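You operate a simulated robot arm through the tools that you are given. There is no shell and no other tool. Be economical: measure what you need, move in short steps, check, and stop when the job is done.

The job below is to be done with a simulated two-armed robot. You get a single attempt, and the scene is never put back.

## Task
On the top of the console, fold the pale blue towel in half.

The check looks at the end state, three seconds after you hand in, the way a careful person would. Anything else that was tipped, shoved, dropped, spilled or broken makes it a failure. Flat cloth is picked up by pressing the open fingertips on it (5 to 10 N) and closing them slowly along it; thin cloth reads only 2 to 8 mm in the jaws.

## Robot
Two 7-joint arms with two-finger parallel grippers on one trunk, on a base that drives. Base frame: it is fixed to the floor where the robot stands at the start and does not move with it; the origin is under the middle of the robot, x ahead of it, y to its left, z up. Units: mm, degrees, N and s.
The left shoulder is at the start at [60, 143, 926], the right one opposite. Places, roughly: top of the console [500, -300, 900]. Payload 1.57 kg a hand.
Tool frame (each hand has its own): the origin (TCP) lies between the finger pads and is the grasp point; the fingertips stand 30 mm ahead of it; z points along the fingers, y is the line along which they close. Largest opening 110 mm; finger width 24, thickness 12; the body of the gripper, 48 by 112 mm, starts 78 mm behind the TCP.
Orientation is that of the tool frame in the base frame, as a unit quaternion [w, x, y, z]. With the fingers straight down and closing along the base's y, the tool's x points along the base's -x, its y along +y and its z along -z.

## Interface
- The arms move only by the tool move_arm. It takes "left_motion", "right_motion" or both (then of equal length, played together; a hand with none holds still); each is a list of rows, each an object of numbers (a shift or turn left out is 0, a gripper value left out holds the last): "dx", "dy", "dz": the shift along the base's x, y, z in mm; "rx", "ry", "rz": the turn, a rotation vector about the base's x, y, z in degrees. In form: [{"dx": .., "dy": .., "dz": .., "rx": .., "ry": .., "rz": ..}, ...]. A call has 1 to 8 rows; each row shifts and turns the commanded pose from where the row before left it. "left_claw" and "right_claw" are, for a hand that has rows, the finger opening in mm, from 0 to 110, set as the call begins (left out, the last holds). Rows are played at 5 a second. More than 50 mm and 8.6 degrees between two rows, or a gripper value outside its range, and nothing of the call is played. Where a pose cannot be reached the arm comes as near as it can. A force on the tool above 40 N (or 10 N above the force at the start of the call, whichever is more), or a blocked arm, ends the call early, and 0.2 s more pass. The fingers move at their own pace (about 45 mm/s each) and stop on an object; they squeeze with about 43 N. The grip force told is the motor's: it shows also when the fingers shut on nothing. Time passes only in rows, and 0.2 s behind the last, so rows that do not move let the fingers close. The reply holds the time, the measured pose of the TCP, the force on the tool along the base axes, the opening and the grip force, in the units named above and with some noise.
- Cameras (640 x 400 px; columns grow to the right, rows downward): "scene" is now at [50.4, -1.6, 1537.3]; the picture's right is [-0.00, -1.00, 0.00], its down [-0.75, 0.00, -0.66] and it looks along [0.66, -0.00, -0.75] (base axes); focal length 290 px, centre (320, 200). "left" rides on the left gripper at [70, -16, -141] in its tool frame; the picture's right is [0.23, 0.97, 0.00], its down [-0.86, 0.20, -0.48] and it looks along [-0.47, 0.11, 0.88] (tool axes); focal length 222 px, centre (320, 200). "right" rides on the right gripper at [70, 16, -141] in its tool frame; the picture's right is [-0.23, 0.97, 0.00], its down [-0.86, -0.20, -0.48] and it looks along [-0.47, -0.11, 0.88] (tool axes); focal length 222 px, centre (320, 200). There is no depth. A picture from a camera that has moved, and an enlarged one, comes with that camera's place and axes in the base frame and with its lens.
- snapshot(camera): a new picture of that camera. It takes no simulated time.
- move_column(by): slides the trunk up (or, below 0, down) by that many mm; the arms and the scene camera ride with it, the base frame stays. It gives what a move gives, with no picture.
- roll_base(legs): drives the robot by 1 to 6 legs, each [ahead, left, turn to the left] in mm, mm and degrees, along the robot's own axes; the way and the turn of a leg run together, so that a leg with both is an arc; at most 1500 mm and 180 degrees a leg. The arms and the cameras ride along, it lands a little off, and it stops where it bumps. It gives what a move gives.
- pan_tilt(pan, tilt): turns the head with the scene camera to pan (to the left, within 86 degrees either way) and tilt (down, from -29 to 69), counted from straight ahead of the robot. It gives what a move gives.
- inspect(camera, box): a new picture of the part [left, top, right, bottom] of that camera's present view, enlarged. It takes no simulated time.
- job_done(): hands the job in; it is judged then, once.

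Work in short steps. Places have to be worked out from the pictures, the camera data and where the tool is seen: move nearer, look again, correct. Check each grasp and each placing, and mend what went wrong. You have 120 turns and 100 pictures in all, those below and enlarged ones among them. Open the grippers and draw the arms clear of the work before you hand the job in, unless the task says otherwise; then end with one line.

The tools are called after "Emit:" by a JSON object that holds its "method" and its "body". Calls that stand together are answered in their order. move_arm: Moves the arms, as the interface text tells. Its arguments: {"type":"object","properties":{"left_motion":{"type":"array"},"left_claw":{"type":"number"},"right_motion":{"type":"array"},"right_claw":{"type":"number"}},"required":[]} The other tools are called the same way: move_column (by) slides the trunk up or down; roll_base (legs) drives the base; pan_tilt (pan, tilt) turns the head that bears the scene camera; snapshot (camera) takes a picture; inspect (camera, box) takes an enlarged picture of a part of a camera's view; job_done () hands the job in.

At the start:

```text
clock: 0.0
left_position: [566.3, 185.9, 1018.1]
left_tcp_rot: [-0.001, -0.001, 1.0, 0.0]
left_ft_force: [0.4, -0.2, -0.3]
left_grip_width: 110.1
left_grasp_force: 0.0
right_position: [424.0, -183.1, 1050.3]
right_tcp_rot: [0.0, 0.0, 1.0, 0.001]
right_ft_force: [0.7, 0.1, 0.0]
right_grip_width: 110.0
right_grasp_force: 0.0
trunk travel left (down, up): [-525.0, 65.0]
robot x, y, heading: [2.1, 1.7, 0.0]
head pan, tilt: [-0.1, 48.5]
```

scene: 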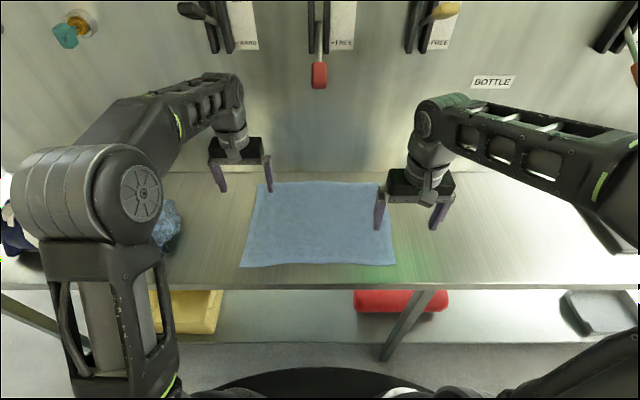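
right: 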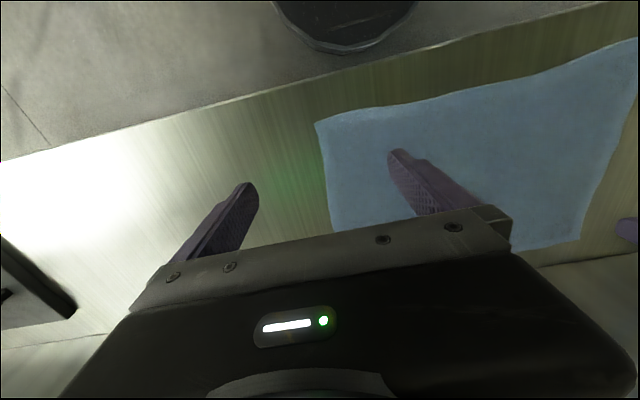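
left: 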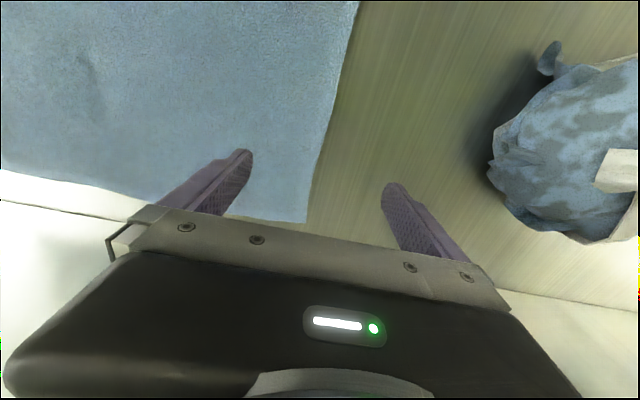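

The towel appears to span about x 421–735, y −218–208, with its near edge roughly 50 mm behind the console's front edge. I'll enlarge the scene view to refine this.

Emit:
{"method": "inspect", "body": {"camera": "scene", "box": [200, 150, 440, 300]}}

```text
2.67 times, centred on (320, 225) of scene
camera zoom: at [50.4, -1.6, 1537.3], right [0.0, -1.0, 0.0], down [-0.75, 0.0, -0.66], along [0.66, 0.0, -0.75], focal length 773 px, centre (320, 133)
```

zoom: 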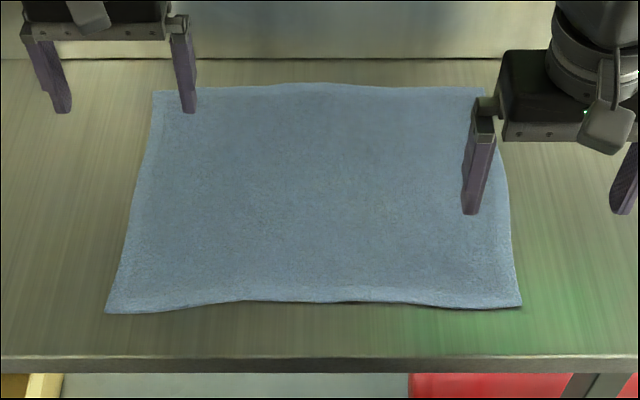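

Near corners come out at about (420, 209) and (428, −201), with the console edge at x ≈ 373 and the wall at ≈ 784. I plan to fold the near edge over the far edge with both hands, fingers closing along x, so I'll lift slightly and rotate both hands.

Emit:
{"method": "move_arm", "body": {"left_motion": [{"dx": -18, "rz": 8.4}, {"dx": -18, "rz": 8.4}, {"dx": -18, "rz": 8.4}, {"dx": -18, "rz": 8.4}, {"dx": -18, "rz": 8.4}, {"dx": -18, "rz": 8.4}, {"dx": -17, "rz": 8.4}, {"dx": -16, "rz": 8.4}], "right_motion": [{"rz": -8.4}, {"rz": -8.4}, {"rz": -8.4}, {"rz": -8.4}, {"rz": -8.4}, {"rz": -8.4}, {"rz": -8.4}, {"rz": -8.4}]}}

Emit:
{"method": "move_arm", "body": {"left_motion": [{"rz": 7.6}, {"rz": 7.6}, {"rz": 7.6}, {"dz": 0}], "right_motion": [{"rz": -7.6, "dz": -10}, {"rz": -7.6, "dz": -10}, {"rz": -7.6, "dz": -10}, {"dz": 0}], "left_claw": 50, "right_claw": 50}}

Emit:
{"method": "snapshot", "body": {"camera": "scene"}}

Emit:
{"method": "snapshot", "body": {"camera": "left"}}

Emit:
{"method": "snapshot", "body": {"camera": "right"}}

```text
clock: 1.8
left_position: [427.0, 184.5, 1018.9]
left_tcp_rot: [0.0, -0.554, 0.833, 0.001]
left_ft_force: [0.2, -0.1, -0.3]
left_grip_width: 109.9
left_grasp_force: 0.1
right_position: [423.1, -182.7, 1051.4]
right_tcp_rot: [0.0, 0.554, 0.832, -0.001]
right_ft_force: [-0.1, -0.2, -0.4]
right_grip_width: 109.9
right_grasp_force: 0.1
trunk travel left (down, up): [-525.0, 65.0]
robot x, y, heading: [1.7, 3.2, -0.1]
head pan, tilt: [-0.1, 48.5]
```

```text
clock: 2.8
left_position: [425.7, 186.3, 1017.0]
left_tcp_rot: [0.0, 0.707, -0.707, 0.0]
left_ft_force: [-1.1, -1.0, 0.1]
left_grip_width: 50.2
left_grasp_force: 0.0
right_position: [424.4, -182.7, 1021.7]
right_tcp_rot: [0.001, 0.708, 0.706, 0.0]
right_ft_force: [-0.1, -0.6, -0.4]
right_grip_width: 49.9
right_grasp_force: 0.0
trunk travel left (down, up): [-525.0, 65.0]
robot x, y, heading: [1.9, 0.1, 0.0]
head pan, tilt: [-0.1, 48.5]
```

```text
95 pictures are left
camera scene: at [50.4, -1.6, 1537.3], right [0.0, -1.0, 0.0], down [-0.75, 0.0, -0.66], along [0.66, 0.0, -0.75], focal length 290 px, centre (320, 200)
```

scene: 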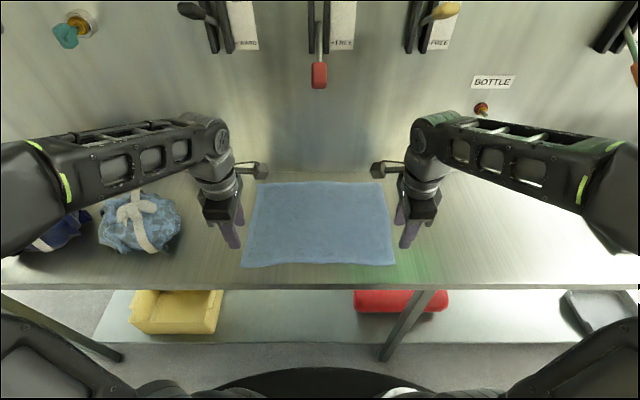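

```text
94 pictures are left
camera left: at [442.6, 115.2, 1158.1], right [-0.97, -0.23, 0.0], down [-0.2, 0.85, 0.48], along [-0.11, 0.47, -0.88], focal length 222 px, centre (320, 200)
```

left: 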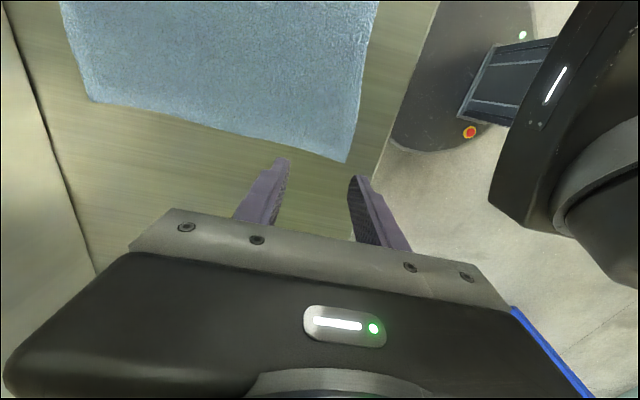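

```text
93 pictures are left
camera right: at [439.8, -113.3, 1161.7], right [0.97, -0.23, 0.0], down [-0.2, -0.85, 0.48], along [-0.11, -0.47, -0.88], focal length 222 px, centre (320, 200)
```

right: 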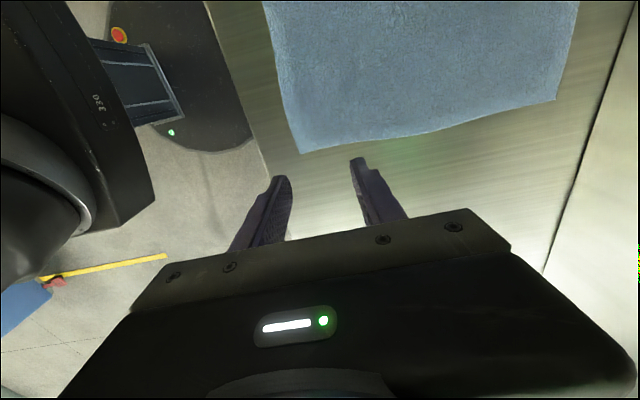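

Triangulating between scene and wrist cameras puts the surface at z ≈ 900. So the towel corners are near (393,194), (400,−186), (674,191), (680,−200), with the console edge at x≈350 and the wall at ≈731. I'll move over the near-edge corners and go down to just above.

Emit:
{"method": "move_arm", "body": {"left_motion": [{"dx": -13, "dy": -7, "dz": -20}, {"dx": -12, "dy": -7, "dz": -20}, {"dz": -18}, {"dz": 0}], "right_motion": [{"dx": -10, "dy": 9, "dz": -22}, {"dx": -9, "dy": 9, "dz": -22}, {"dz": -20}, {"dz": 0}]}}

Emit:
{"method": "snapshot", "body": {"camera": "left"}}

Emit:
{"method": "snapshot", "body": {"camera": "right"}}

Emit:
{"method": "inspect", "body": {"camera": "scene", "box": [200, 150, 440, 300]}}

```text
clock: 3.8
left_position: [397.5, 168.0, 962.7]
left_tcp_rot: [0.0, 0.707, -0.707, 0.0]
left_ft_force: [-0.2, 0.7, 0.3]
left_grip_width: 50.2
left_grasp_force: 0.0
right_position: [403.7, -165.1, 958.5]
right_tcp_rot: [0.0, 0.707, 0.707, 0.001]
right_ft_force: [-0.1, -0.2, 0.0]
right_grip_width: 50.0
right_grasp_force: 0.0
trunk travel left (down, up): [-525.0, 65.0]
robot x, y, heading: [-3.6, -1.8, -0.1]
head pan, tilt: [-0.1, 48.5]
```

```text
92 pictures are left
camera left: at [414.2, 98.7, 1103.2], right [-0.97, -0.23, 0.0], down [-0.2, 0.86, 0.48], along [-0.11, 0.47, -0.88], focal length 222 px, centre (320, 200)
```

left: 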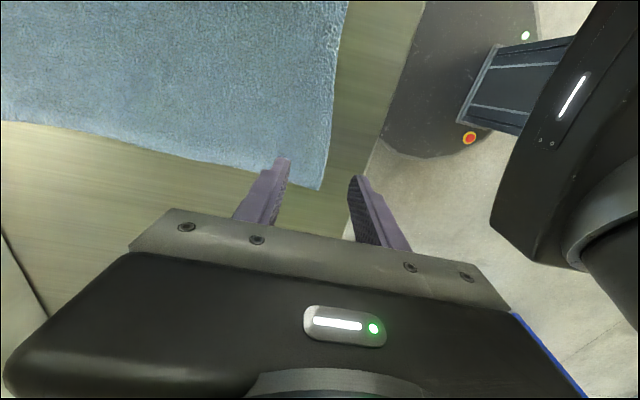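

```text
91 pictures are left
camera right: at [419.1, -94.4, 1098.9], right [0.97, -0.23, 0.0], down [-0.2, -0.85, 0.48], along [-0.11, -0.47, -0.88], focal length 222 px, centre (320, 200)
```

right: 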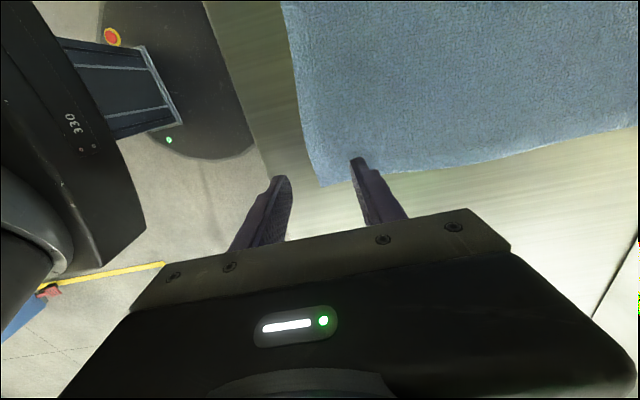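

```text
2.67 times, centred on (320, 225) of scene
camera zoom: at [50.0, -1.6, 1537.3], right [0.0, -1.0, 0.0], down [-0.75, 0.0, -0.66], along [0.66, 0.0, -0.75], focal length 773 px, centre (320, 133)
```

zoom: 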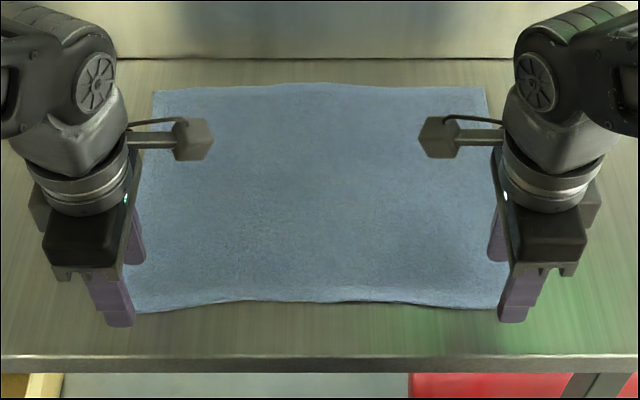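

Positions agree: corners at (391,195) and (396,−185), with each hand's inner finger about 25–30 mm inside the edge. I'll descend to near contact and watch the force.

Emit:
{"method": "move_arm", "body": {"left_motion": [{"dz": -10}, {"dz": -10}, {"dz": -6}, {"dz": -2}, {"dz": 0}], "right_motion": [{"dz": -10}, {"dz": -8}, {"dz": -4}, {"dz": -2}, {"dz": 0}]}}

```text
clock: 5.0
left_position: [398.7, 172.2, 933.6]
left_tcp_rot: [0.0, -0.707, 0.708, -0.001]
left_ft_force: [0.3, -1.1, 7.5]
left_grip_width: 50.4
left_grasp_force: 0.1
right_position: [403.4, -165.8, 933.7]
right_tcp_rot: [0.001, 0.707, 0.707, 0.001]
right_ft_force: [0.5, 0.1, 3.2]
right_grip_width: 50.6
right_grasp_force: 0.1
trunk travel left (down, up): [-525.0, 65.0]
robot x, y, heading: [-0.4, 0.2, -0.1]
head pan, tilt: [-0.1, 48.5]
```

Both hands are in contact (7.5 N and 3.2 N). I'll press the right a bit more and close in small steps.

Emit:
{"method": "move_arm", "body": {"left_motion": [{"dz": 0}, {"dz": 0}], "right_motion": [{"dz": -1}, {"dz": 0}], "left_claw": 42, "right_claw": 42}}

Emit:
{"method": "move_arm", "body": {"left_motion": [{"dz": 0}, {"dz": 0}], "right_motion": [{"dz": 0}, {"dz": 0}], "left_claw": 32, "right_claw": 32}}

Emit:
{"method": "snapshot", "body": {"camera": "left"}}

Emit:
{"method": "snapshot", "body": {"camera": "right"}}

```text
clock: 5.6
left_position: [397.4, 171.9, 933.5]
left_tcp_rot: [-0.001, 0.707, -0.707, 0.002]
left_ft_force: [2.8, -0.2, 7.3]
left_grip_width: 43.8
left_grasp_force: 0.7
right_position: [404.1, -165.9, 932.1]
right_tcp_rot: [0.001, 0.707, 0.707, 0.001]
right_ft_force: [1.5, -1.6, 10.2]
right_grip_width: 43.2
right_grasp_force: 0.5
trunk travel left (down, up): [-525.0, 65.0]
robot x, y, heading: [-1.5, 1.1, -0.0]
head pan, tilt: [-0.1, 48.5]
```

```text
clock: 6.2
left_position: [397.3, 172.0, 932.7]
left_tcp_rot: [0.001, -0.707, 0.707, 0.0]
left_ft_force: [1.0, -0.4, 8.6]
left_grip_width: 33.0
left_grasp_force: 0.4
right_position: [403.0, -165.4, 932.7]
right_tcp_rot: [0.001, 0.706, 0.708, 0.0]
right_ft_force: [0.5, 0.9, 12.5]
right_grip_width: 32.7
right_grasp_force: 0.2
trunk travel left (down, up): [-525.0, 65.0]
robot x, y, heading: [-1.3, 0.8, -0.0]
head pan, tilt: [-0.1, 48.5]
```

```text
89 pictures are left
camera left: at [413.9, 101.4, 1073.4], right [-0.97, -0.23, 0.0], down [-0.2, 0.86, 0.48], along [-0.11, 0.47, -0.88], focal length 222 px, centre (320, 200)
```

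left: 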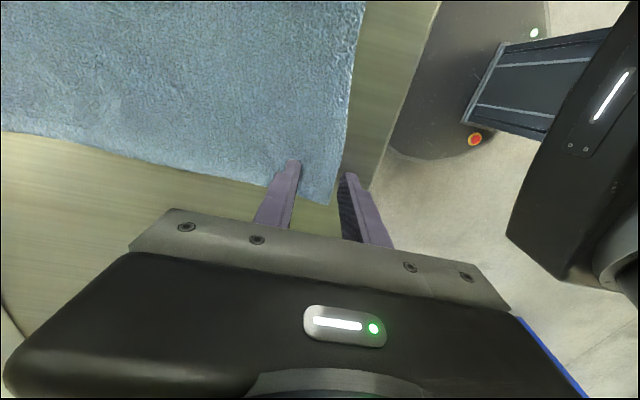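

```text
88 pictures are left
camera right: at [418.2, -94.1, 1073.3], right [0.97, -0.23, 0.0], down [-0.2, -0.86, 0.48], along [-0.11, -0.47, -0.88], focal length 222 px, centre (320, 200)
```

right: 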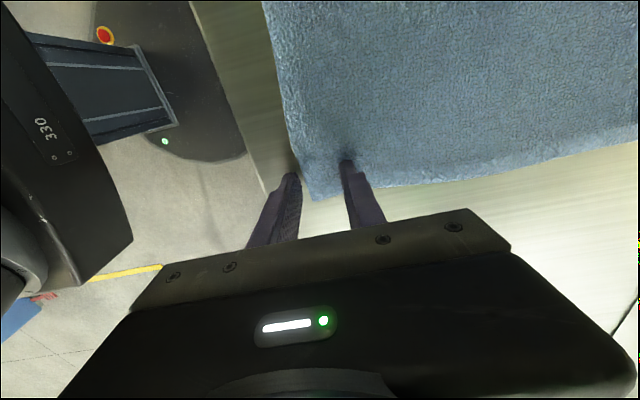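

The inner fingers sit on the cloth and the outer ones are at its edge. I'll continue closing slowly.

Emit:
{"method": "move_arm", "body": {"left_motion": [{"dz": 0}, {"dz": 0}], "right_motion": [{"dz": 0}, {"dz": 0}], "left_claw": 22, "right_claw": 22}}

Emit:
{"method": "move_arm", "body": {"left_motion": [{"dz": 0}, {"dz": 0}], "right_motion": [{"dz": 0}, {"dz": 0}], "left_claw": 12, "right_claw": 12}}

Emit:
{"method": "move_arm", "body": {"left_motion": [{"dz": 0}, {"dz": 0}, {"dz": 0}], "right_motion": [{"dz": 0}, {"dz": 0}, {"dz": 0}], "left_claw": 0, "right_claw": 0}}

Emit:
{"method": "snapshot", "body": {"camera": "left"}}

Emit:
{"method": "snapshot", "body": {"camera": "right"}}

```text
clock: 6.8
left_position: [397.5, 172.5, 933.0]
left_tcp_rot: [0.0, 0.707, -0.707, -0.001]
left_ft_force: [-0.6, 0.4, 9.6]
left_grip_width: 22.0
left_grasp_force: 0.2
right_position: [403.3, -165.2, 932.6]
right_tcp_rot: [0.001, 0.707, 0.708, 0.001]
right_ft_force: [0.5, 0.1, 14.4]
right_grip_width: 22.8
right_grasp_force: 0.7
trunk travel left (down, up): [-525.0, 65.0]
robot x, y, heading: [0.9, 2.5, 0.1]
head pan, tilt: [-0.1, 48.5]
```

```text
clock: 7.4
left_position: [396.1, 170.7, 933.0]
left_tcp_rot: [0.0, -0.707, 0.707, 0.0]
left_ft_force: [-0.6, -1.3, 9.6]
left_grip_width: 12.8
left_grasp_force: 0.7
right_position: [402.8, -164.7, 932.3]
right_tcp_rot: [0.0, 0.707, 0.707, 0.001]
right_ft_force: [2.7, 0.6, 14.3]
right_grip_width: 12.7
right_grasp_force: 2.1
trunk travel left (down, up): [-525.0, 65.0]
robot x, y, heading: [2.0, 0.2, 0.2]
head pan, tilt: [-0.1, 48.5]
```

```text
clock: 8.2
left_position: [398.2, 171.5, 931.4]
left_tcp_rot: [-0.001, 0.707, -0.707, 0.001]
left_ft_force: [3.0, 0.0, 10.1]
left_grip_width: 4.5
left_grasp_force: 24.8
right_position: [404.1, -164.1, 933.1]
right_tcp_rot: [0.0, 0.707, 0.707, 0.0]
right_ft_force: [4.9, 1.8, 20.2]
right_grip_width: 4.6
right_grasp_force: 25.2
trunk travel left (down, up): [-525.0, 65.0]
robot x, y, heading: [1.7, 1.4, 0.0]
head pan, tilt: [-0.1, 48.5]
```

```text
87 pictures are left
camera left: at [414.2, 101.4, 1073.4], right [-0.97, -0.23, 0.0], down [-0.2, 0.86, 0.48], along [-0.11, 0.47, -0.88], focal length 222 px, centre (320, 200)
```

left: 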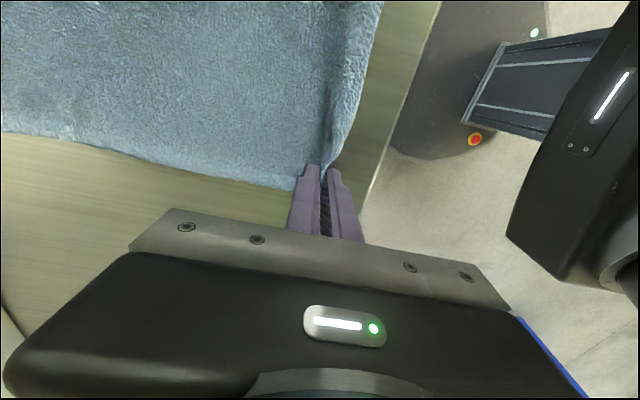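

```text
86 pictures are left
camera right: at [418.7, -94.1, 1073.5], right [0.97, -0.23, 0.0], down [-0.2, -0.86, 0.48], along [-0.11, -0.47, -0.88], focal length 222 px, centre (320, 200)
```

right: 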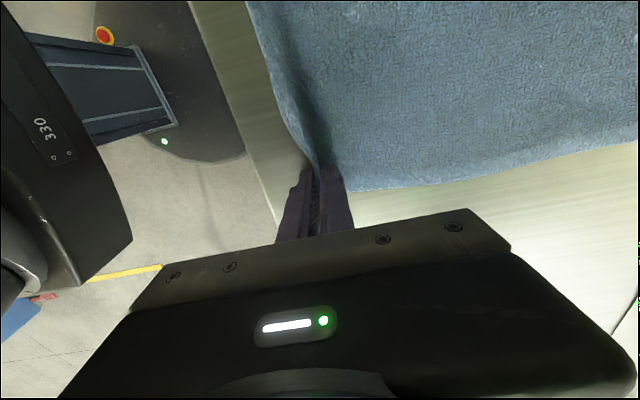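

Both jaws read 4.5 mm with cloth in them. I'll lift 60 mm to confirm, moving a little inward along the fold arc.

Emit:
{"method": "move_arm", "body": {"left_motion": [{"dz": 15}, {"dz": 15, "dx": 3}, {"dz": 15, "dx": 5}, {"dz": 15, "dx": 7}, {"dz": 0}], "right_motion": [{"dz": 15}, {"dz": 15, "dx": 3}, {"dz": 15, "dx": 5}, {"dz": 15, "dx": 7}, {"dz": 0}]}}

Emit:
{"method": "snapshot", "body": {"camera": "scene"}}

Emit:
{"method": "snapshot", "body": {"camera": "left"}}

Emit:
{"method": "snapshot", "body": {"camera": "right"}}

```text
clock: 9.4
left_position: [415.2, 169.8, 993.3]
left_tcp_rot: [-0.001, 0.707, -0.707, 0.0]
left_ft_force: [0.1, -0.2, -1.1]
left_grip_width: 4.8
left_grasp_force: 25.2
right_position: [418.3, -164.1, 990.9]
right_tcp_rot: [0.001, 0.707, 0.707, 0.0]
right_ft_force: [-0.9, 0.5, -0.4]
right_grip_width: 4.7
right_grasp_force: 24.2
trunk travel left (down, up): [-525.0, 65.0]
robot x, y, heading: [-3.3, 3.0, -0.1]
head pan, tilt: [-0.1, 48.5]
```

```text
85 pictures are left
camera scene: at [50.3, -1.6, 1537.3], right [0.0, -1.0, 0.0], down [-0.75, 0.0, -0.66], along [0.66, 0.0, -0.75], focal length 290 px, centre (320, 200)
```

scene: 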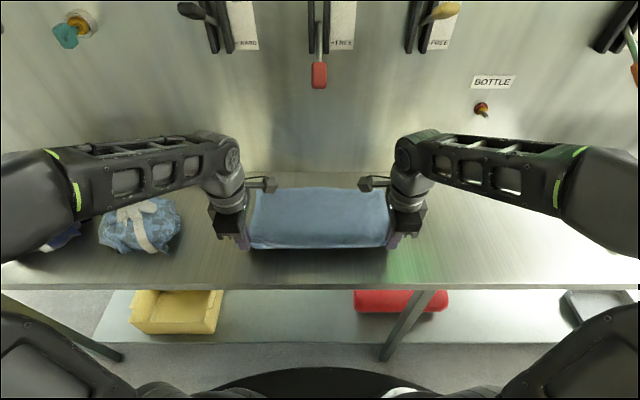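

```text
84 pictures are left
camera left: at [431.1, 100.8, 1133.1], right [-0.97, -0.23, 0.0], down [-0.2, 0.85, 0.48], along [-0.11, 0.47, -0.88], focal length 222 px, centre (320, 200)
```

left: 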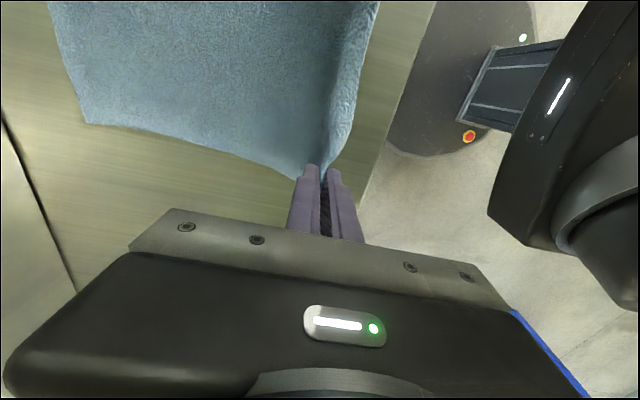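

```text
83 pictures are left
camera right: at [434.1, -93.4, 1131.4], right [0.97, -0.23, 0.0], down [-0.2, -0.86, 0.48], along [-0.11, -0.47, -0.88], focal length 222 px, centre (320, 200)
```

right: 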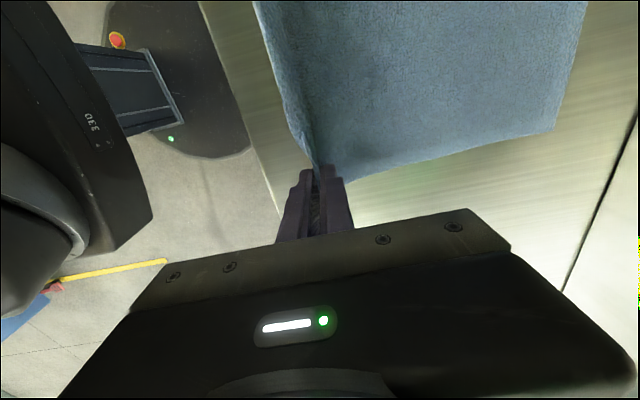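

Lift confirmed on both sides. I'll carry on along the arc to its top, starting a forward tilt to clear the wall.

Emit:
{"method": "move_arm", "body": {"left_motion": [{"dx": 12, "dz": 20}, {"dx": 14, "dz": 16}, {"dx": 17, "dz": 13}, {"dx": 20, "dz": 10, "ry": -2}, {"dx": 20, "dz": 7, "ry": -3}, {"dx": 20, "dz": 3, "ry": -3}, {"dx": 20, "dz": 0, "ry": -3}, {"dz": 0}], "right_motion": [{"dx": 12, "dz": 20}, {"dx": 14, "dz": 16}, {"dx": 17, "dz": 13}, {"dx": 20, "dz": 10, "ry": -2}, {"dx": 20, "dz": 7, "ry": -3}, {"dx": 20, "dz": 3, "ry": -3}, {"dx": 20, "dz": 0, "ry": -3}, {"dz": 0}]}}

Emit:
{"method": "snapshot", "body": {"camera": "scene"}}

```text
clock: 11.2
left_position: [538.6, 172.8, 1060.8]
left_tcp_rot: [0.067, -0.703, 0.704, -0.068]
left_ft_force: [0.0, 0.4, 0.1]
left_grip_width: 4.4
left_grasp_force: 24.9
right_position: [543.4, -164.4, 1061.8]
right_tcp_rot: [0.069, 0.704, 0.704, 0.068]
right_ft_force: [-0.4, 1.1, -0.3]
right_grip_width: 4.2
right_grasp_force: 24.8
trunk travel left (down, up): [-525.0, 65.0]
robot x, y, heading: [1.1, -2.2, -0.3]
head pan, tilt: [-0.1, 48.5]
```

```text
82 pictures are left
camera scene: at [50.2, -1.6, 1537.3], right [0.0, -1.0, 0.0], down [-0.75, 0.0, -0.66], along [0.66, 0.0, -0.75], focal length 290 px, centre (320, 200)
```

scene: 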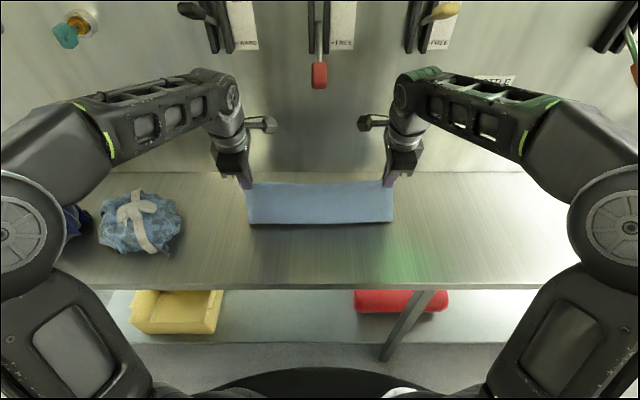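

The cloth hangs evenly, with the fold line near x ≈ 530. I'll go on forward and down in two steps.

Emit:
{"method": "move_arm", "body": {"left_motion": [{"dx": 18, "dz": -5, "ry": -3}, {"dx": 18, "dz": -10, "ry": -3}, {"dx": 17, "dz": -12, "ry": -3}, {"dx": 16, "dz": -15, "ry": -2}, {"dx": 13, "dz": -16}, {"dz": 0}], "right_motion": [{"dx": 18, "dz": -5, "ry": -3}, {"dx": 18, "dz": -10, "ry": -3}, {"dx": 17, "dz": -12, "ry": -3}, {"dx": 16, "dz": -15, "ry": -2}, {"dx": 13, "dz": -16}, {"dz": 0}]}}

Emit:
{"method": "snapshot", "body": {"camera": "scene"}}

Emit:
{"method": "snapshot", "body": {"camera": "left"}}

Emit:
{"method": "snapshot", "body": {"camera": "right"}}

```text
clock: 12.6
left_position: [618.8, 172.1, 1003.7]
left_tcp_rot: [0.135, -0.694, 0.694, -0.134]
left_ft_force: [-1.2, -0.4, 0.6]
left_grip_width: 4.4
left_grasp_force: 24.6
right_position: [624.9, -163.7, 1001.5]
right_tcp_rot: [0.135, 0.694, 0.695, 0.135]
right_ft_force: [-0.2, 1.4, -0.3]
right_grip_width: 4.1
right_grasp_force: 24.8
trunk travel left (down, up): [-525.0, 65.0]
robot x, y, heading: [-1.1, 4.0, 0.1]
head pan, tilt: [-0.1, 48.5]
```

```text
81 pictures are left
camera scene: at [49.9, -1.6, 1537.4], right [0.0, -1.0, 0.0], down [-0.75, 0.0, -0.66], along [0.66, 0.0, -0.75], focal length 290 px, centre (320, 200)
```

scene: 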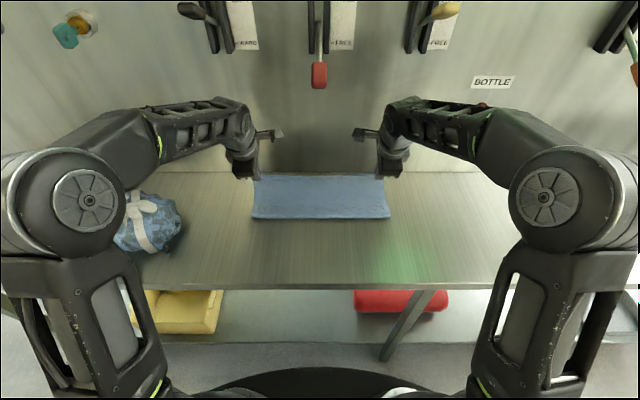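

```text
80 pictures are left
camera left: at [581.4, 102.0, 1140.0], right [-0.9, -0.23, -0.37], down [-0.36, 0.85, 0.37], along [0.23, 0.47, -0.85], focal length 222 px, centre (320, 200)
```

left: 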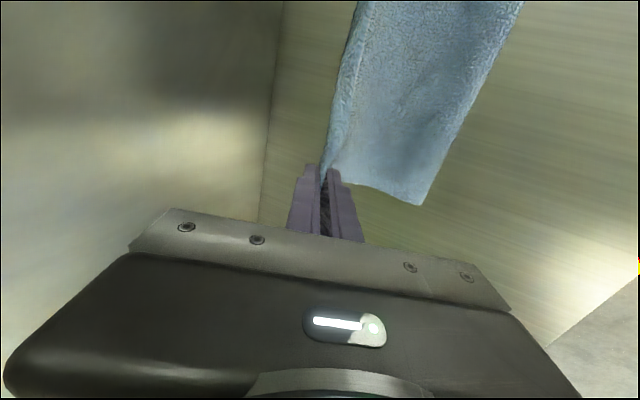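

```text
79 pictures are left
camera right: at [586.7, -93.2, 1137.7], right [0.9, -0.23, 0.37], down [-0.36, -0.86, 0.37], along [0.23, -0.47, -0.85], focal length 222 px, centre (320, 200)
```

right: 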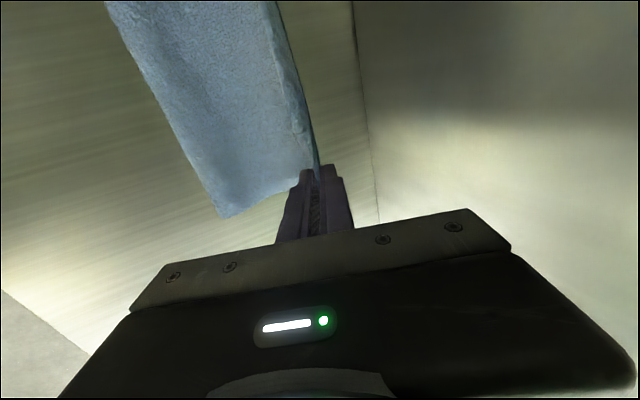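

The fold corner sits at about (537,192), and grip tips are at x ≈ 630. I'll lower towards tips at x ≈ 660 just above the far edge.

Emit:
{"method": "move_arm", "body": {"left_motion": [{"dx": 10, "dz": -15}, {"dx": 9, "dz": -15}, {"dx": 7, "dz": -14}, {"dx": 5, "dz": -12}, {"dz": 0}], "right_motion": [{"dx": 9, "dz": -15}, {"dx": 8, "dz": -15}, {"dx": 6, "dz": -13}, {"dx": 5, "dz": -11}, {"dz": 0}]}}

Emit:
{"method": "snapshot", "body": {"camera": "scene"}}

Emit:
{"method": "snapshot", "body": {"camera": "left"}}

Emit:
{"method": "snapshot", "body": {"camera": "right"}}

```text
clock: 13.8
left_position: [649.7, 172.8, 946.6]
left_tcp_rot: [-0.135, 0.694, -0.694, 0.135]
left_ft_force: [1.1, -2.2, -0.6]
left_grip_width: 4.1
left_grasp_force: 25.1
right_position: [652.4, -166.9, 948.7]
right_tcp_rot: [0.135, 0.695, 0.694, 0.134]
right_ft_force: [-0.9, 2.0, -0.4]
right_grip_width: 4.4
right_grasp_force: 25.4
trunk travel left (down, up): [-525.0, 65.0]
robot x, y, heading: [-4.0, -2.6, 0.3]
head pan, tilt: [-0.1, 48.5]
```

```text
78 pictures are left
camera scene: at [50.3, -1.6, 1537.3], right [0.0, -1.0, 0.0], down [-0.75, 0.0, -0.66], along [0.66, 0.0, -0.75], focal length 290 px, centre (320, 200)
```

scene: 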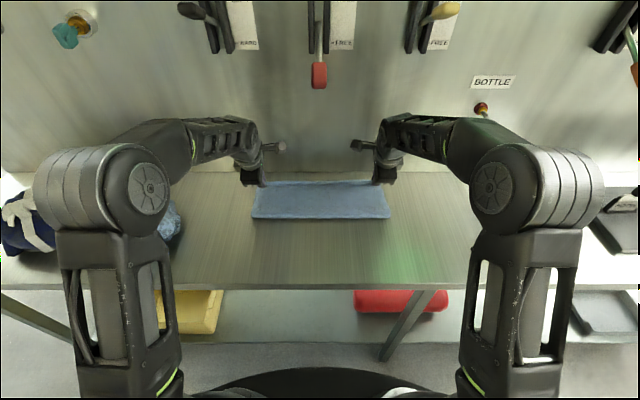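

```text
77 pictures are left
camera left: at [612.4, 102.0, 1082.9], right [-0.9, -0.23, -0.37], down [-0.36, 0.85, 0.37], along [0.23, 0.47, -0.85], focal length 222 px, centre (320, 200)
```

left: 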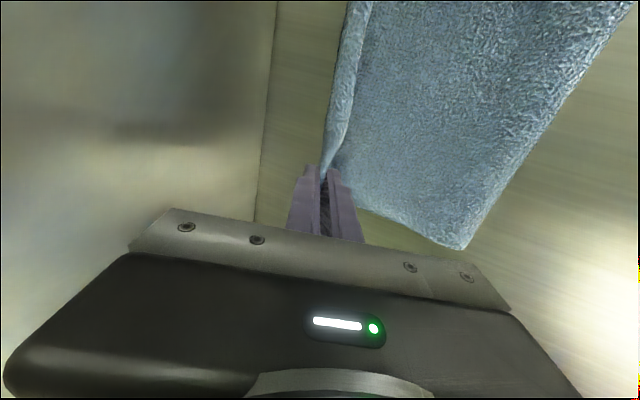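

```text
76 pictures are left
camera right: at [614.7, -95.7, 1085.8], right [0.9, -0.23, 0.36], down [-0.36, -0.86, 0.37], along [0.23, -0.47, -0.85], focal length 222 px, centre (320, 200)
```

right: 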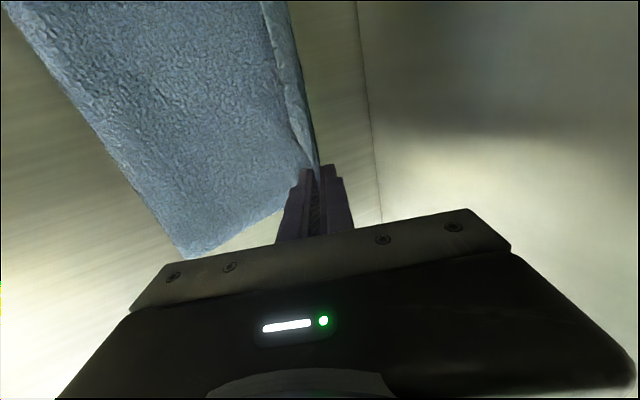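

The fold line is still at x ≈ 537 and the top layer reaches the far edge. I'll lower the last ~10 mm onto the lower layer.

Emit:
{"method": "move_arm", "body": {"left_motion": [{"dx": 3, "dz": -5}, {"dx": 3, "dz": -4}, {"dz": 0}], "right_motion": [{"dx": 2, "dz": -6}, {"dx": 2, "dz": -5}, {"dz": 0}]}}

Emit:
{"method": "inspect", "body": {"camera": "scene", "box": [220, 130, 420, 255]}}

```text
clock: 14.6
left_position: [655.9, 171.6, 938.4]
left_tcp_rot: [0.135, -0.694, 0.694, -0.135]
left_ft_force: [-0.6, -0.2, 1.0]
left_grip_width: 4.6
left_grasp_force: 25.3
right_position: [656.5, -167.4, 937.7]
right_tcp_rot: [0.135, 0.695, 0.694, 0.135]
right_ft_force: [0.7, 1.6, 0.6]
right_grip_width: 4.2
right_grasp_force: 24.5
trunk travel left (down, up): [-525.0, 65.0]
robot x, y, heading: [-1.9, 2.2, -0.0]
head pan, tilt: [-0.1, 48.5]
```

```text
3.20 times, centred on (320, 192) of scene
camera zoom: at [50.4, -1.6, 1537.3], right [0.0, -1.0, 0.0], down [-0.75, 0.0, -0.66], along [0.66, 0.0, -0.75], focal length 927 px, centre (320, 224)
```

zoom: 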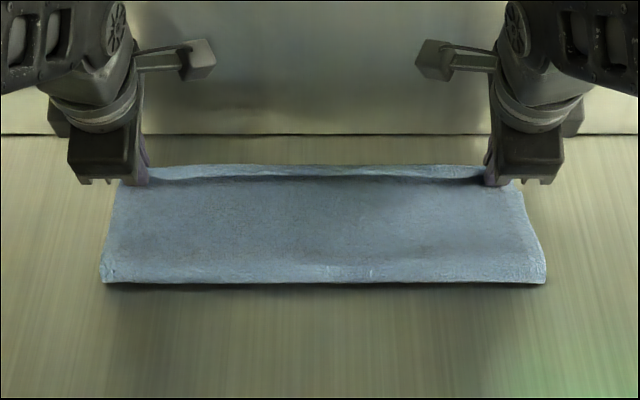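

The top layer lies on the lower with its lip at x ≈ 680. I'll open slowly to release.

Emit:
{"method": "move_arm", "body": {"left_motion": [{"dz": 0}, {"dz": 0}, {"dz": 0}], "right_motion": [{"dz": 0}, {"dz": 0}, {"dz": 0}], "left_claw": 14, "right_claw": 14}}

Emit:
{"method": "snapshot", "body": {"camera": "left"}}

Emit:
{"method": "snapshot", "body": {"camera": "right"}}

```text
clock: 15.4
left_position: [654.8, 171.6, 940.1]
left_tcp_rot: [0.135, -0.694, 0.695, -0.135]
left_ft_force: [1.0, -0.1, 2.9]
left_grip_width: 13.0
left_grasp_force: 0.1
right_position: [656.6, -166.5, 938.9]
right_tcp_rot: [0.135, 0.694, 0.694, 0.135]
right_ft_force: [1.7, 0.1, 3.8]
right_grip_width: 12.6
right_grasp_force: 0.1
trunk travel left (down, up): [-525.0, 65.0]
robot x, y, heading: [-2.5, 2.7, 0.3]
head pan, tilt: [-0.1, 48.5]
```

```text
74 pictures are left
camera left: at [618.1, 101.5, 1074.8], right [-0.9, -0.23, -0.37], down [-0.36, 0.85, 0.37], along [0.23, 0.47, -0.85], focal length 222 px, centre (320, 200)
```

left: 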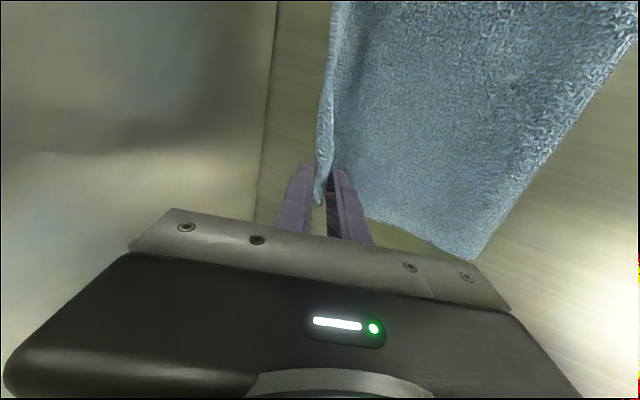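

```text
73 pictures are left
camera right: at [617.2, -96.2, 1074.5], right [0.9, -0.23, 0.37], down [-0.36, -0.85, 0.37], along [0.23, -0.47, -0.85], focal length 222 px, centre (320, 200)
```

right: 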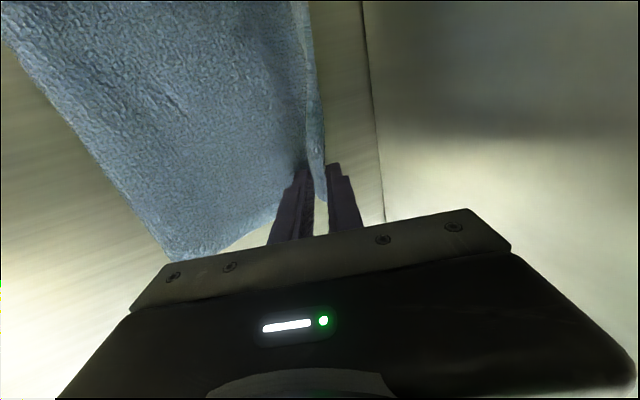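

The edge flap is free between the fingers. I'll open a bit more and withdraw straight up, then look.

Emit:
{"method": "move_arm", "body": {"left_motion": [{"dz": 0}, {"dz": 8}, {"dz": 14}, {"dx": -3, "dz": 20}, {"dx": -8, "dz": 20}, {"dz": 0}, {"dz": 0}], "right_motion": [{"dz": 0}, {"dz": 8}, {"dz": 14}, {"dx": -3, "dz": 20}, {"dx": -8, "dz": 20}, {"dz": 0}, {"dz": 0}], "left_claw": 24, "right_claw": 24}}

Emit:
{"method": "inspect", "body": {"camera": "scene", "box": [220, 130, 420, 255]}}

Emit:
{"method": "snapshot", "body": {"camera": "left"}}

Emit:
{"method": "snapshot", "body": {"camera": "right"}}

```text
clock: 17.0
left_position: [645.6, 172.3, 999.5]
left_tcp_rot: [-0.135, 0.694, -0.694, 0.135]
left_ft_force: [-0.4, 0.2, 0.3]
left_grip_width: 23.7
left_grasp_force: 0.1
right_position: [646.2, -165.3, 1001.5]
right_tcp_rot: [0.136, 0.694, 0.695, 0.135]
right_ft_force: [-0.3, -0.2, 0.0]
right_grip_width: 24.2
right_grasp_force: 0.1
trunk travel left (down, up): [-525.0, 65.0]
robot x, y, heading: [-4.2, 2.0, 0.2]
head pan, tilt: [-0.1, 48.5]
```

```text
3.20 times, centred on (320, 192) of scene
camera zoom: at [50.2, -1.6, 1537.3], right [0.0, -1.0, 0.0], down [-0.75, 0.0, -0.66], along [0.66, 0.0, -0.75], focal length 927 px, centre (320, 224)
```

zoom: 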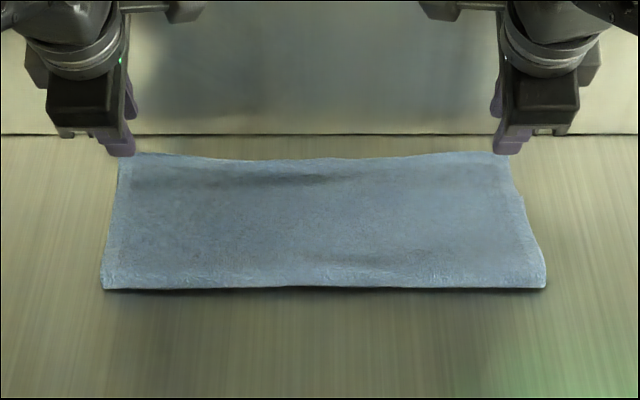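

```text
71 pictures are left
camera left: at [607.8, 102.7, 1136.0], right [-0.9, -0.23, -0.36], down [-0.36, 0.85, 0.37], along [0.23, 0.47, -0.85], focal length 222 px, centre (320, 200)
```

left: 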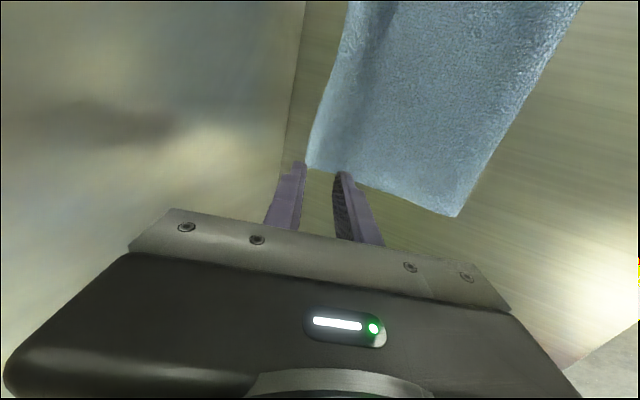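

```text
70 pictures are left
camera right: at [607.4, -93.2, 1137.3], right [0.9, -0.23, 0.36], down [-0.36, -0.86, 0.37], along [0.23, -0.47, -0.85], focal length 222 px, centre (320, 200)
```

right: 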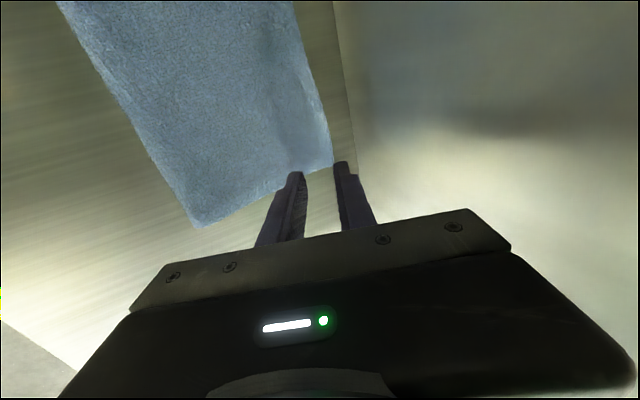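

The flap settled flat towards the wall; the fold looks good, with maybe ~10 mm overhang at the far edge. I'll raise and draw the arms back for a clear look.

Emit:
{"method": "move_arm", "body": {"left_motion": [{"dz": 30, "dx": -10}, {"dz": 30, "dx": -20}, {"dx": -35, "dz": 15}, {"dx": -40}, {"dx": -40}, {"dx": -40}, {"dx": -30}, {"dz": 0}], "right_motion": [{"dz": 30, "dx": -10}, {"dz": 30, "dx": -20}, {"dx": -35, "dz": 15}, {"dx": -40}, {"dx": -40}, {"dx": -40}, {"dx": -30}, {"dz": 0}]}}

Emit:
{"method": "snapshot", "body": {"camera": "scene"}}

Emit:
{"method": "inspect", "body": {"camera": "scene", "box": [240, 150, 400, 250]}}

Emit:
{"method": "snapshot", "body": {"camera": "left"}}

Emit:
{"method": "snapshot", "body": {"camera": "right"}}

```text
clock: 18.8
left_position: [428.8, 170.5, 1074.8]
left_tcp_rot: [0.135, -0.694, 0.694, -0.135]
left_ft_force: [0.0, -0.5, 0.6]
left_grip_width: 24.1
left_grasp_force: 0.0
right_position: [430.4, -165.8, 1074.5]
right_tcp_rot: [0.135, 0.694, 0.695, 0.134]
right_ft_force: [-0.9, 0.0, -0.2]
right_grip_width: 24.0
right_grasp_force: 0.0
trunk travel left (down, up): [-525.0, 65.0]
robot x, y, heading: [-1.5, -2.8, -0.2]
head pan, tilt: [-0.1, 48.5]
```

```text
69 pictures are left
camera scene: at [51.1, -1.6, 1537.3], right [0.0, -1.0, 0.0], down [-0.75, 0.0, -0.66], along [0.66, 0.0, -0.75], focal length 290 px, centre (320, 200)
```

scene: 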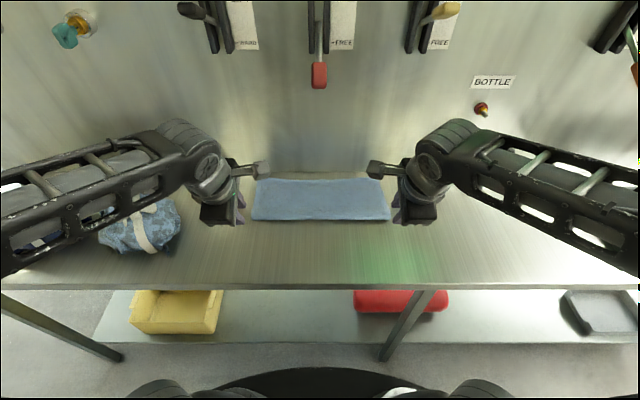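

```text
4.00 times, centred on (320, 200) of scene
camera zoom: at [51.1, -1.6, 1537.3], right [0.0, -1.0, 0.0], down [-0.75, 0.0, -0.66], along [0.66, 0.0, -0.75], focal length 1159 px, centre (320, 200)
```

zoom: 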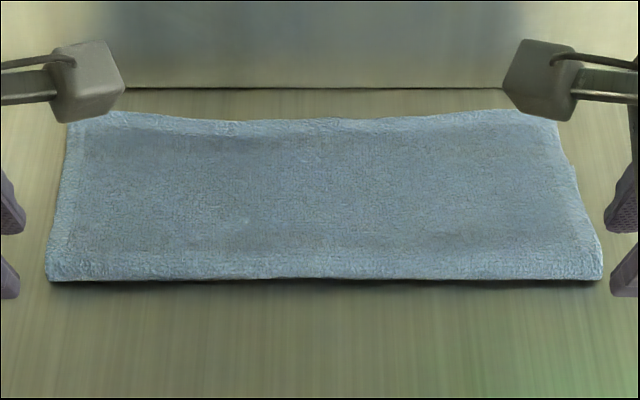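

```text
67 pictures are left
camera left: at [392.5, 99.8, 1211.1], right [-0.9, -0.23, -0.36], down [-0.36, 0.85, 0.37], along [0.23, 0.47, -0.85], focal length 222 px, centre (320, 200)
```

left: 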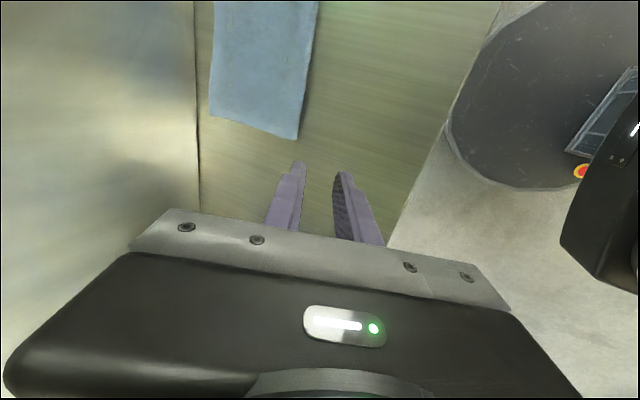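

```text
66 pictures are left
camera right: at [392.3, -95.2, 1211.1], right [0.9, -0.23, 0.36], down [-0.36, -0.85, 0.37], along [0.23, -0.47, -0.85], focal length 222 px, centre (320, 200)
```

right: 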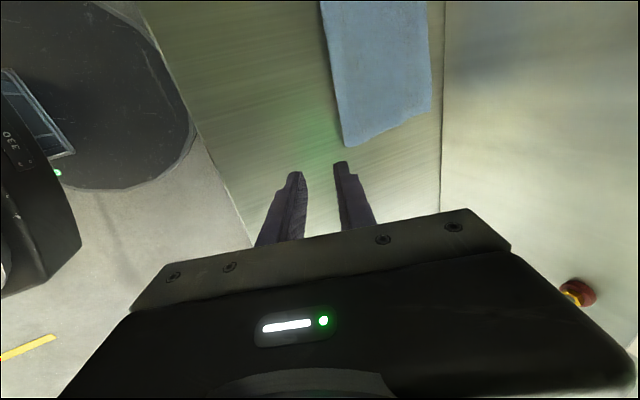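

The towel is folded, with the fold line at x≈537 and edges stacked within roughly 10 mm. One enlarged check from each wrist for height or curl.

Emit:
{"method": "inspect", "body": {"camera": "right", "box": [280, 0, 480, 160]}}

Emit:
{"method": "inspect", "body": {"camera": "left", "box": [180, 0, 380, 160]}}

```text
2.50 times, centred on (380, 80) of right
camera zoom: at [392.3, -95.2, 1211.1], right [0.9, -0.23, 0.36], down [-0.36, -0.85, 0.37], along [0.23, -0.47, -0.85], focal length 555 px, centre (170, 500)
```

zoom: 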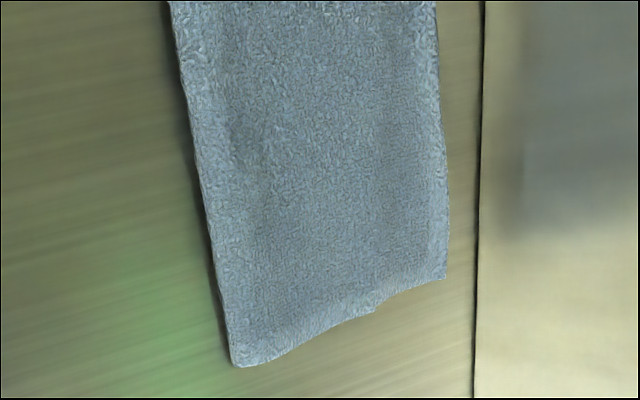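

```text
2.50 times, centred on (280, 80) of left
camera zoom: at [392.5, 99.8, 1211.1], right [-0.9, -0.23, -0.36], down [-0.36, 0.85, 0.37], along [0.23, 0.47, -0.85], focal length 555 px, centre (420, 500)
```

zoom: 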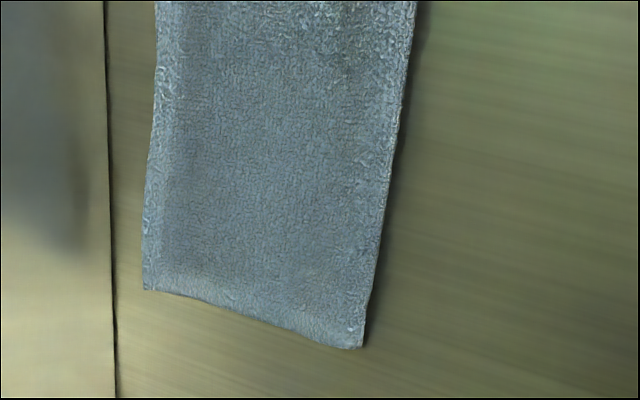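

The fold is flat and square and the arms are clear. I'll open the grippers fully and then hand in.

Emit:
{"method": "move_arm", "body": {"left_motion": [{"dz": 10}, {"dz": 0}, {"dz": 0}, {"dz": 0}, {"dz": 0}], "right_motion": [{"dz": 10}, {"dz": 0}, {"dz": 0}, {"dz": 0}, {"dz": 0}], "left_claw": 100, "right_claw": 100}}

Emit:
{"method": "job_done", "body": {}}

```text
clock: 20.0
left_position: [430.3, 170.1, 1084.2]
left_tcp_rot: [-0.136, 0.694, -0.694, 0.135]
left_ft_force: [0.6, -0.2, 0.7]
left_grip_width: 100.3
left_grasp_force: 0.2
right_position: [431.6, -165.5, 1084.9]
right_tcp_rot: [0.134, 0.694, 0.694, 0.135]
right_ft_force: [-0.4, 0.4, -0.3]
right_grip_width: 100.1
right_grasp_force: 0.0
trunk travel left (down, up): [-525.0, 65.0]
robot x, y, heading: [0.8, 1.4, 0.2]
head pan, tilt: [-0.1, 48.5]
```

```text
The job is handed in.
```

The pale blue towel is folded in half on the console, near edge over far edge and about 10 mm past it at most; nothing else was moved, and both arms are drawn clear with grippers open.
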